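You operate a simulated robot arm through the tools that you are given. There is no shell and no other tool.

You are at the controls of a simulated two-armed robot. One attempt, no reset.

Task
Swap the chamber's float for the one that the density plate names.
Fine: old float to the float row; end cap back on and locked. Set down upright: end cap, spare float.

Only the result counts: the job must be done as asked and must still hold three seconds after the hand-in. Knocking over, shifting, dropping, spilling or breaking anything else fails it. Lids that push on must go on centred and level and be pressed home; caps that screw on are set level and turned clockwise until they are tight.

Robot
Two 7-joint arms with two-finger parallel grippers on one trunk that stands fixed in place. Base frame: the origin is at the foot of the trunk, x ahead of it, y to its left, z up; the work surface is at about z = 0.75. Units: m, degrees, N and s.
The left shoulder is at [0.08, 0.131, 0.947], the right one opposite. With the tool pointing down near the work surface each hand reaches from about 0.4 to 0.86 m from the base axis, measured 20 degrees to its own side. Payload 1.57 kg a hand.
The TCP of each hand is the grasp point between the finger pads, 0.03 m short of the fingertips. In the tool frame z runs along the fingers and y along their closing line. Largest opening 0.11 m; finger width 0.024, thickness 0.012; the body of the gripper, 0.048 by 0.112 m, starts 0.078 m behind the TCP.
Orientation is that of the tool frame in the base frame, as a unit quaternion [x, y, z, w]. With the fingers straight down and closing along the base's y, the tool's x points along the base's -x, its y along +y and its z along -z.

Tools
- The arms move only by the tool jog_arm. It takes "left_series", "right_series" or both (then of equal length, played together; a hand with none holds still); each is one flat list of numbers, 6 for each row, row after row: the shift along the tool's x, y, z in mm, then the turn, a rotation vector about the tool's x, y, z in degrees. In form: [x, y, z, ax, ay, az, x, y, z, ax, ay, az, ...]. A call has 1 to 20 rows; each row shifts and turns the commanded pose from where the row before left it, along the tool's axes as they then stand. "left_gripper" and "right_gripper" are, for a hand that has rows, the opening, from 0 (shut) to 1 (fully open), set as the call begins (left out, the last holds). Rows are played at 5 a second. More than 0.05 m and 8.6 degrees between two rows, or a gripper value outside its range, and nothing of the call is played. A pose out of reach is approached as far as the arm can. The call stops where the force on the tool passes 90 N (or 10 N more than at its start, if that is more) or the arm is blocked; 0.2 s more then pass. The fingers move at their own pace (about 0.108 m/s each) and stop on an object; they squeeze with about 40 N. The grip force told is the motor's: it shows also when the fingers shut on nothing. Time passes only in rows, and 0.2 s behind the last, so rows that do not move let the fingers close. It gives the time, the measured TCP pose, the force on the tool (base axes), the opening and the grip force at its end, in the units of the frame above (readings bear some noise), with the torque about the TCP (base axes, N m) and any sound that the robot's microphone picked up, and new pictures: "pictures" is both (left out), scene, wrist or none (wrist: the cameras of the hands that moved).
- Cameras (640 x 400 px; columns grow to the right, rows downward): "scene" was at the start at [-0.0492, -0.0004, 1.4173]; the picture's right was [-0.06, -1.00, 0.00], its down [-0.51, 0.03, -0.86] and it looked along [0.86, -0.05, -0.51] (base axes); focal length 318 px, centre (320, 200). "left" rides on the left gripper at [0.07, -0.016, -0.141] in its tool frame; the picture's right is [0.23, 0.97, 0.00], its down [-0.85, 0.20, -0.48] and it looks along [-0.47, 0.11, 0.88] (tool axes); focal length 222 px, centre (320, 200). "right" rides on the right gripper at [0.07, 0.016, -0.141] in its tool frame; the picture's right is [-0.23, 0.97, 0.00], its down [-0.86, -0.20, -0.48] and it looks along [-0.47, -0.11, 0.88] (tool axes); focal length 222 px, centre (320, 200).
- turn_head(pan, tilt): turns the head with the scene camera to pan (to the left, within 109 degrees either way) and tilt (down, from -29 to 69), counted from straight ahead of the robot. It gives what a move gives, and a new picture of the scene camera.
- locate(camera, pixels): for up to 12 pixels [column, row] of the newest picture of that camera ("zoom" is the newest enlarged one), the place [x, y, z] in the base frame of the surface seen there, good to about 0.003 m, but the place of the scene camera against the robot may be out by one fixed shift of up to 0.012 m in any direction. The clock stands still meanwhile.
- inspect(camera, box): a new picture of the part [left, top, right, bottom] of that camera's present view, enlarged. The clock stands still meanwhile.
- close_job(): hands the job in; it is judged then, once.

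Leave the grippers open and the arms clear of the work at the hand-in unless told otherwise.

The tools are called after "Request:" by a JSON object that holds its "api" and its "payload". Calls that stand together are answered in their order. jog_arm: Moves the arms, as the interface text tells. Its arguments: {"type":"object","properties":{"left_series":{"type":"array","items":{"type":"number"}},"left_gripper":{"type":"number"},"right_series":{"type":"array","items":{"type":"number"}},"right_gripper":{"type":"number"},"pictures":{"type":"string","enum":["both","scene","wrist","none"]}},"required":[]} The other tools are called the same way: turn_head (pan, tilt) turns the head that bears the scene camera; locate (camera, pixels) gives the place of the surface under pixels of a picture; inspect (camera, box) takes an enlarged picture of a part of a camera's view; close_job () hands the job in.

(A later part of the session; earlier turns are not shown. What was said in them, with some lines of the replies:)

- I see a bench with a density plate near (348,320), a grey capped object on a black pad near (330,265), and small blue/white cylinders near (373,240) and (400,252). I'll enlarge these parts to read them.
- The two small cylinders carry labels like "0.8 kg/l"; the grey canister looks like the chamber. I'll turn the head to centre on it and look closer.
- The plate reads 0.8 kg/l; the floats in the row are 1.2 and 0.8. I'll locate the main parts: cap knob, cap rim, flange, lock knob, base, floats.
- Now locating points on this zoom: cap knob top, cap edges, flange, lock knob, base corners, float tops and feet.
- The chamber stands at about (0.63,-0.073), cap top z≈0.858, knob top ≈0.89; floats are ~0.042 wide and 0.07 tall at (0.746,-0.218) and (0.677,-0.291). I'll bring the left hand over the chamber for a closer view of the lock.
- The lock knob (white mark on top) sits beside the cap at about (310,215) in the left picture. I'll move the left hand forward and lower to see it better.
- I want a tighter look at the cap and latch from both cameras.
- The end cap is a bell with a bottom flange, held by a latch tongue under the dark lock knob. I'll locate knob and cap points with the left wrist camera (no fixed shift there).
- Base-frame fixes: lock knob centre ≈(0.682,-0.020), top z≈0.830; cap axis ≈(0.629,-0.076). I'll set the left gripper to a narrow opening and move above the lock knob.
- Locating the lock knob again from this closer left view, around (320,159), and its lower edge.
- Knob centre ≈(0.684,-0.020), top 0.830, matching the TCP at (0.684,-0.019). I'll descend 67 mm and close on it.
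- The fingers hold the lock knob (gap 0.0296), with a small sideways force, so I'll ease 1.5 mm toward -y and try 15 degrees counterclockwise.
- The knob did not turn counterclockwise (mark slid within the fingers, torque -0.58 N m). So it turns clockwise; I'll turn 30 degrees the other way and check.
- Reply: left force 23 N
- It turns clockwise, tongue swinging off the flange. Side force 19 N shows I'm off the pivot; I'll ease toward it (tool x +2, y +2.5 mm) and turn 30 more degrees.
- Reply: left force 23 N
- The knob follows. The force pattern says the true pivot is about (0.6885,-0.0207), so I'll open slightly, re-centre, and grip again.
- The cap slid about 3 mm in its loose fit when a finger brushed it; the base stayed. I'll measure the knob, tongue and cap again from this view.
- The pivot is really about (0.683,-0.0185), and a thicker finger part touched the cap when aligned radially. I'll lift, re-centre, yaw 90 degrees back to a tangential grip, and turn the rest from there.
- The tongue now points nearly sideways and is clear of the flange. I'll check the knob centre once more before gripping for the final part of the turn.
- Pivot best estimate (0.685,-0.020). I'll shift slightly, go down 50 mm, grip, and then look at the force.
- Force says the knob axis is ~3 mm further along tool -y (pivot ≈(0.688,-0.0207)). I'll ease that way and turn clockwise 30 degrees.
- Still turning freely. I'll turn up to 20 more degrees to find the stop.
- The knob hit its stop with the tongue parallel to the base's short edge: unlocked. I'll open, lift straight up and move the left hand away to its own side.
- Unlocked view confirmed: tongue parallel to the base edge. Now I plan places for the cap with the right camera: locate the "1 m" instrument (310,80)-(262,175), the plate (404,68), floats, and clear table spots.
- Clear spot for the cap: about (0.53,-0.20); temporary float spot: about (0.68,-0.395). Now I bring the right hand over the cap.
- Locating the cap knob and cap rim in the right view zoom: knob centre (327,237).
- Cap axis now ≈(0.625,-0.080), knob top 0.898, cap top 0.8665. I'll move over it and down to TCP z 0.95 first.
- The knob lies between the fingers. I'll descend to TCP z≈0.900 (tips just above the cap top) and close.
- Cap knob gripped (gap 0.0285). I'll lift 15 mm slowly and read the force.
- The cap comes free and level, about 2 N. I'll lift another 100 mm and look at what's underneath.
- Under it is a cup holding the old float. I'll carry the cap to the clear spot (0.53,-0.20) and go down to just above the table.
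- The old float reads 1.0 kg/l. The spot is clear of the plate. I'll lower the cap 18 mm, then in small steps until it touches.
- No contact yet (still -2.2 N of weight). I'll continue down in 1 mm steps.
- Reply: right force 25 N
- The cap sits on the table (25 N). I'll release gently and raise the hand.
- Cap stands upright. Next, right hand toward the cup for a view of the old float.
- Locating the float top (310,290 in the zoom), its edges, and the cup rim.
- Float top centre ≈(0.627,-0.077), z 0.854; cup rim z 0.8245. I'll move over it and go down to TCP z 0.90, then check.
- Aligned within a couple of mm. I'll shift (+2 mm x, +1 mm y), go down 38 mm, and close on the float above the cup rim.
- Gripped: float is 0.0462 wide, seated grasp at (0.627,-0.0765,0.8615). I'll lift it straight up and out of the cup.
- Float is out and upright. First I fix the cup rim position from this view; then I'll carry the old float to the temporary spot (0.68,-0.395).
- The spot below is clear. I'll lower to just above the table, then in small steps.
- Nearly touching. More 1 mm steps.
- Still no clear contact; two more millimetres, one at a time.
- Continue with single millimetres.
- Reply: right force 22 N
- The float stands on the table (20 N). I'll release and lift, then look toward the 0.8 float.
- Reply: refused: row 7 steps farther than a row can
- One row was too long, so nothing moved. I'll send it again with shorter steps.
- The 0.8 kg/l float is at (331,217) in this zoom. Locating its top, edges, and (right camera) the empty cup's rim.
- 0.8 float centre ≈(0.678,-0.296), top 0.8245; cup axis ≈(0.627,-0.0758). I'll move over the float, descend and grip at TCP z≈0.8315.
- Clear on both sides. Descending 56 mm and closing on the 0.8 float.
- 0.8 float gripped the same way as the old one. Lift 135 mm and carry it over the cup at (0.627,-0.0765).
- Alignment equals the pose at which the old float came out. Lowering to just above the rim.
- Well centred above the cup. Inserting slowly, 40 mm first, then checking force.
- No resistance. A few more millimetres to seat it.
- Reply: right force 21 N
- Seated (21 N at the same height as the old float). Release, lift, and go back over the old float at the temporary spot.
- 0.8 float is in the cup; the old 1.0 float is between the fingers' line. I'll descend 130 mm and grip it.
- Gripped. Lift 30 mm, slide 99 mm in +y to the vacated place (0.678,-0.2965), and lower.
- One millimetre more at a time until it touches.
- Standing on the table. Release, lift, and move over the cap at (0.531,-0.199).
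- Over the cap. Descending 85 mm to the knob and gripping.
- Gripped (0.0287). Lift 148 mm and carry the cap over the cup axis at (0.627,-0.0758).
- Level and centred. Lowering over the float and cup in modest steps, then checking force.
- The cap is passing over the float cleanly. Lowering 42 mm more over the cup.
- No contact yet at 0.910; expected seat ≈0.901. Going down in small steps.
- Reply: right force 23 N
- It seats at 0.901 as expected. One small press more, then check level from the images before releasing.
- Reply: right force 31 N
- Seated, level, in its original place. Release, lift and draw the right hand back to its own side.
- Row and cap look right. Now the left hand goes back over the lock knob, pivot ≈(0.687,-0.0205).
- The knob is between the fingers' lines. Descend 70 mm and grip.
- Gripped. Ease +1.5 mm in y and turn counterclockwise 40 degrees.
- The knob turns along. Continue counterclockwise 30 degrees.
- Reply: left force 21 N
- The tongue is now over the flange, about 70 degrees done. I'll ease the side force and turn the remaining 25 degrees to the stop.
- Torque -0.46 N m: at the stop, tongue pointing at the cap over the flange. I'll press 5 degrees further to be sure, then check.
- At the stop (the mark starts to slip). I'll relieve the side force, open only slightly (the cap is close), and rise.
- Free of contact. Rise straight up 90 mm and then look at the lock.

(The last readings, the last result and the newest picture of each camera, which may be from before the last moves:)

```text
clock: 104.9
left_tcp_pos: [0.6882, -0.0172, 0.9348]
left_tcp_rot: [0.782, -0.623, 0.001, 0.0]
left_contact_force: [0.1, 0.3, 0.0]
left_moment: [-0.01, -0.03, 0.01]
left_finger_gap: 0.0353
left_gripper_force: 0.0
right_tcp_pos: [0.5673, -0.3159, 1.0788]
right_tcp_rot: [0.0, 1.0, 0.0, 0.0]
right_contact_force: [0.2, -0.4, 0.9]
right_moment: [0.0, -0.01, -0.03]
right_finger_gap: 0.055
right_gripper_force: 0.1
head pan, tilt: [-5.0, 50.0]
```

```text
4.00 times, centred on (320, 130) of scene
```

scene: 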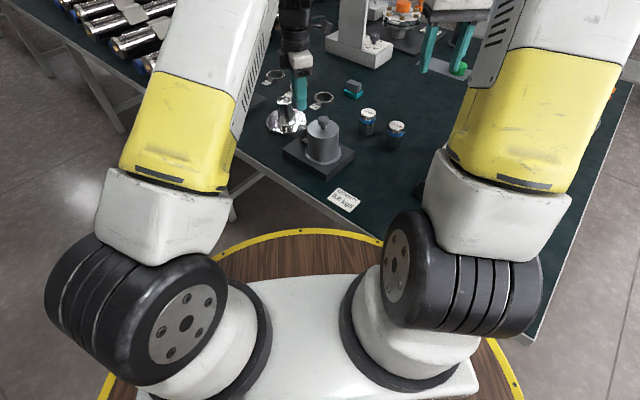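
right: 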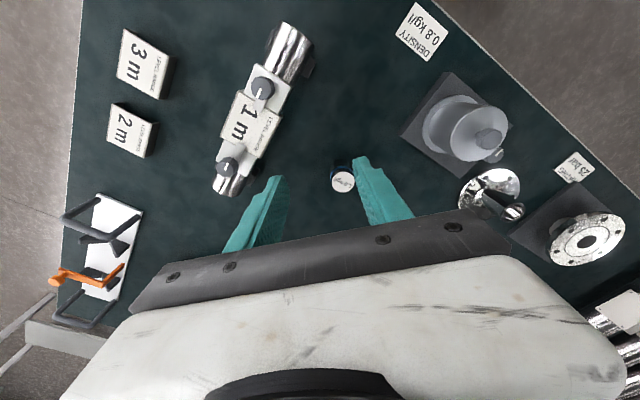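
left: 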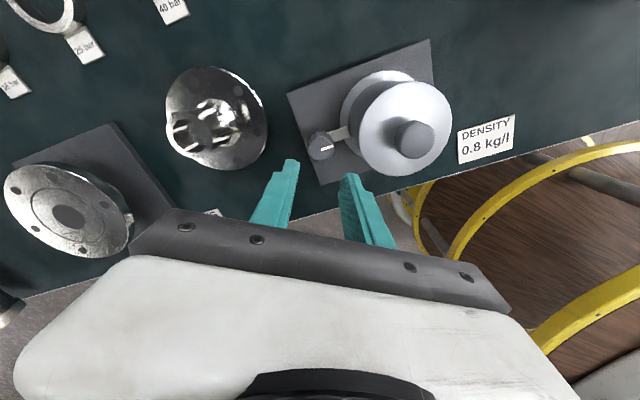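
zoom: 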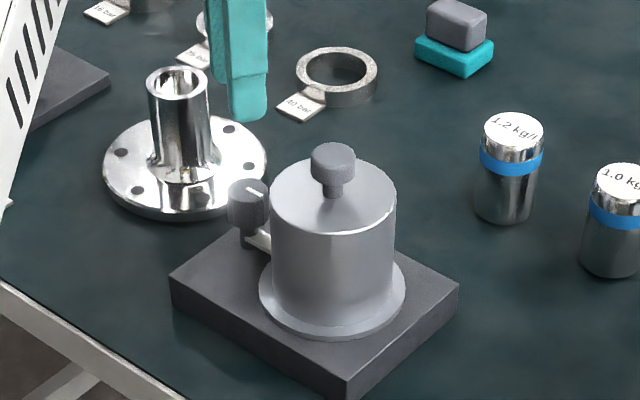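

The tongue and mark look just as at the start: locked. I'll withdraw the left hand upward and to the left, turn it straight, and open both grippers with the right hand clear too.

Request:
{"api": "jog_arm", "payload": {"left_series": [0, 0, -40, 0, 0, 0, 0, 0, -40, 0, 0, 0, -40, 0, 0, 0, 0, 0, -40, 0, 0, 0, 0, 0, -40, 0, 0, 0, 0, 0, -40, 0, 0, 0, 0, 0, -40, 0, 0, 0, 0, 0, 0, 0, 0, 0, 0, 8, 0, 0, 0, 0, 0, 8, 0, 0, 0, 0, 0, 8, 0, 0, 0, 0, 0, 8, 0, 0, 0, 0, 0, 8, 0, 0, 0, 0, 0, 8, 0, 0, 0, 0, 0, 8, 0, 0, 0, 0, 0, 8, 0, 0, 0, 0, 0, 8, 0, 0, 0, 0, 0, 8, 0, 0, 0, 0, 0, 8, 0, 0, 0, 0, 0, 8], "right_series": [0, 0, -20, 0, 0, 0, 0, 0, -20, 0, 0, 0, 0, 0, -20, 0, 0, 0, 0, 0, -20, 0, 0, 0, 0, 0, 0, 0, 0, 0, 0, 0, 0, 0, 0, 0, 0, 0, 0, 0, 0, 0, 0, 0, 0, 0, 0, 0, 0, 0, 0, 0, 0, 0, 0, 0, 0, 0, 0, 0, 0, 0, 0, 0, 0, 0, 0, 0, 0, 0, 0, 0, 0, 0, 0, 0, 0, 0, 0, 0, 0, 0, 0, 0, 0, 0, 0, 0, 0, 0, 0, 0, 0, 0, 0, 0, 0, 0, 0, 0, 0, 0, 0, 0, 0, 0, 0, 0, 0, 0, 0, 0, 0, 0], "right_gripper": 1, "pictures": "both"}}

Request:
{"api": "jog_arm", "payload": {"left_series": [0, 0, 0, 0, 0, 0, 0, 0, 0, 0, 0, 0, 0, 0, 0, 0, 0, 0], "left_gripper": 1, "pictures": "both"}}

Request:
{"api": "inspect", "payload": {"camera": "scene", "box": [250, 80, 430, 220]}}

Request:
{"api": "inspect", "payload": {"camera": "scene", "box": [285, 100, 345, 160]}}

```text
clock: 108.9
left_tcp_pos: [0.6444, 0.1744, 1.015]
left_tcp_rot: [-0.06, 0.998, 0.0, 0.0]
left_contact_force: [-0.4, 0.0, -0.1]
left_moment: [0.02, 0.0, 0.02]
left_finger_gap: 0.0351
left_gripper_force: 0.0
right_tcp_pos: [0.5681, -0.3163, 1.159]
right_tcp_rot: [-0.001, 1.0, 0.0, 0.0]
right_contact_force: [-0.1, 0.1, -0.7]
right_moment: [-0.03, 0.01, 0.0]
right_finger_gap: 0.1101
right_gripper_force: 0.1
head pan, tilt: [-5.0, 50.0]
```

scene: 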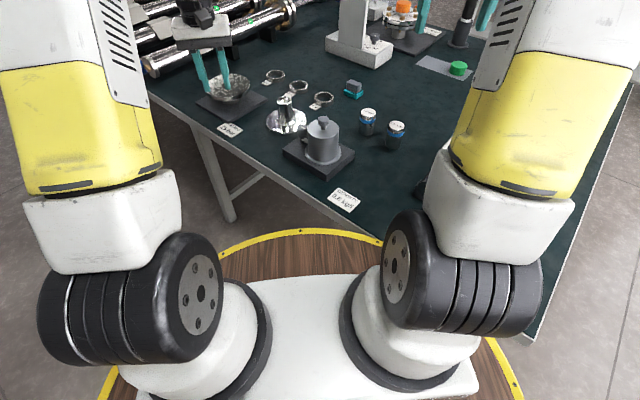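
right: 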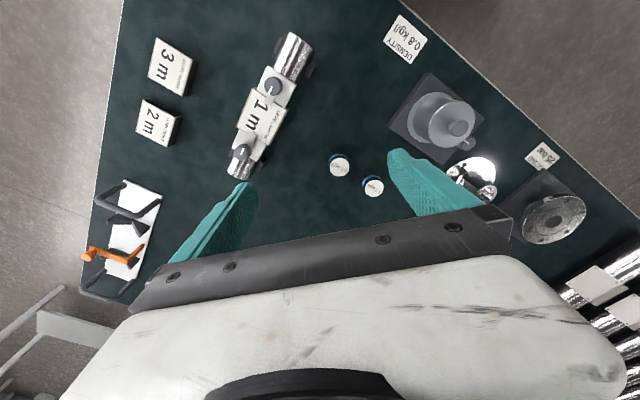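
left: 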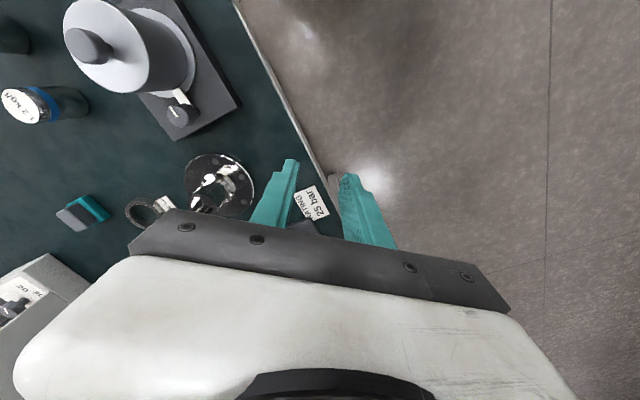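

```text
clock: 109.7
left_tcp_pos: [0.6442, 0.1765, 1.0135]
left_tcp_rot: [-0.06, 0.998, 0.0, -0.001]
left_contact_force: [-0.2, -0.2, 0.5]
left_moment: [0.02, -0.02, -0.02]
left_finger_gap: 0.11
left_gripper_force: 0.1
right_tcp_pos: [0.5688, -0.3152, 1.1607]
right_tcp_rot: [0.0, 1.0, 0.0, -0.001]
right_contact_force: [-0.2, 0.3, 0.3]
right_moment: [0.01, 0.0, -0.02]
right_finger_gap: 0.1101
right_gripper_force: 0.0
head pan, tilt: [-5.0, 50.0]
```

scene: 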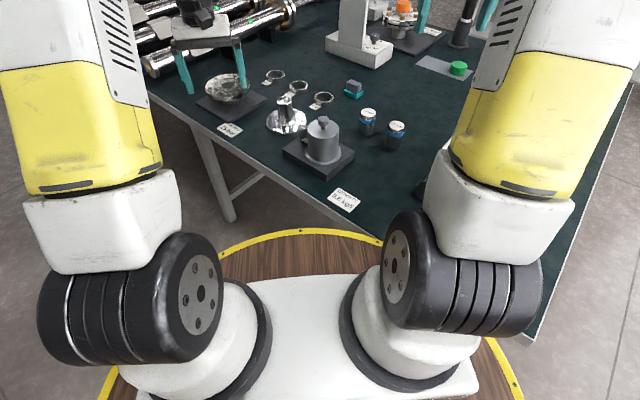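
left: 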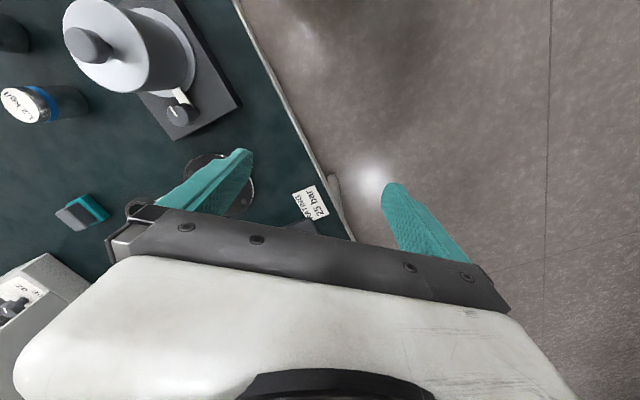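

```text
2.86 times, centred on (340, 150) of scene
```

zoom: 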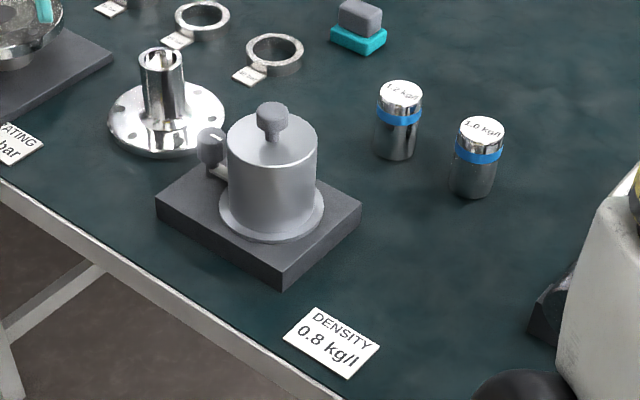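

```text
6.67 times, centred on (315, 130) of scene
```

zoom: 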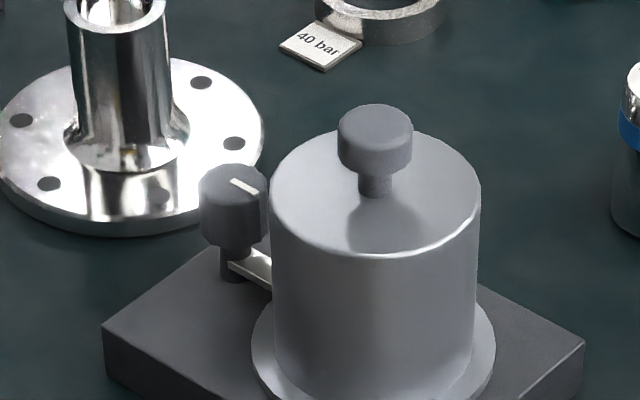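

All as asked: the 0.8 kg/l float is in the chamber, the cap is seated and locked with its mark as at the start, the 1.0 kg/l float stands upright in the float row, and both hands are open and clear. Handing the job in.

Request:
{"api": "close_job", "payload": {}}

```text
The job is handed in.
```

The float swap is done and handed in; I haven't seen the judgement.

- **Float fitted:** the density plate reads 0.8 kg/l. That float is now seated in the chamber cup, at the same height as the old one.
- **Old float:** the 1.0 kg/l float stands upright in the float row, in the place the 0.8 float left.
- **End cap:** it is back on, level and pressed down, and the lock knob is turned to its stop. The latch tongue is over the flange and the mark points as it did at the start.
- **Hands:** both grippers are open and clear of the work.

While I was unlocking, a finger brushed the cap and slid it about 3 mm in its loose fit. The base did not move, and the cap went back on centred over the cup.
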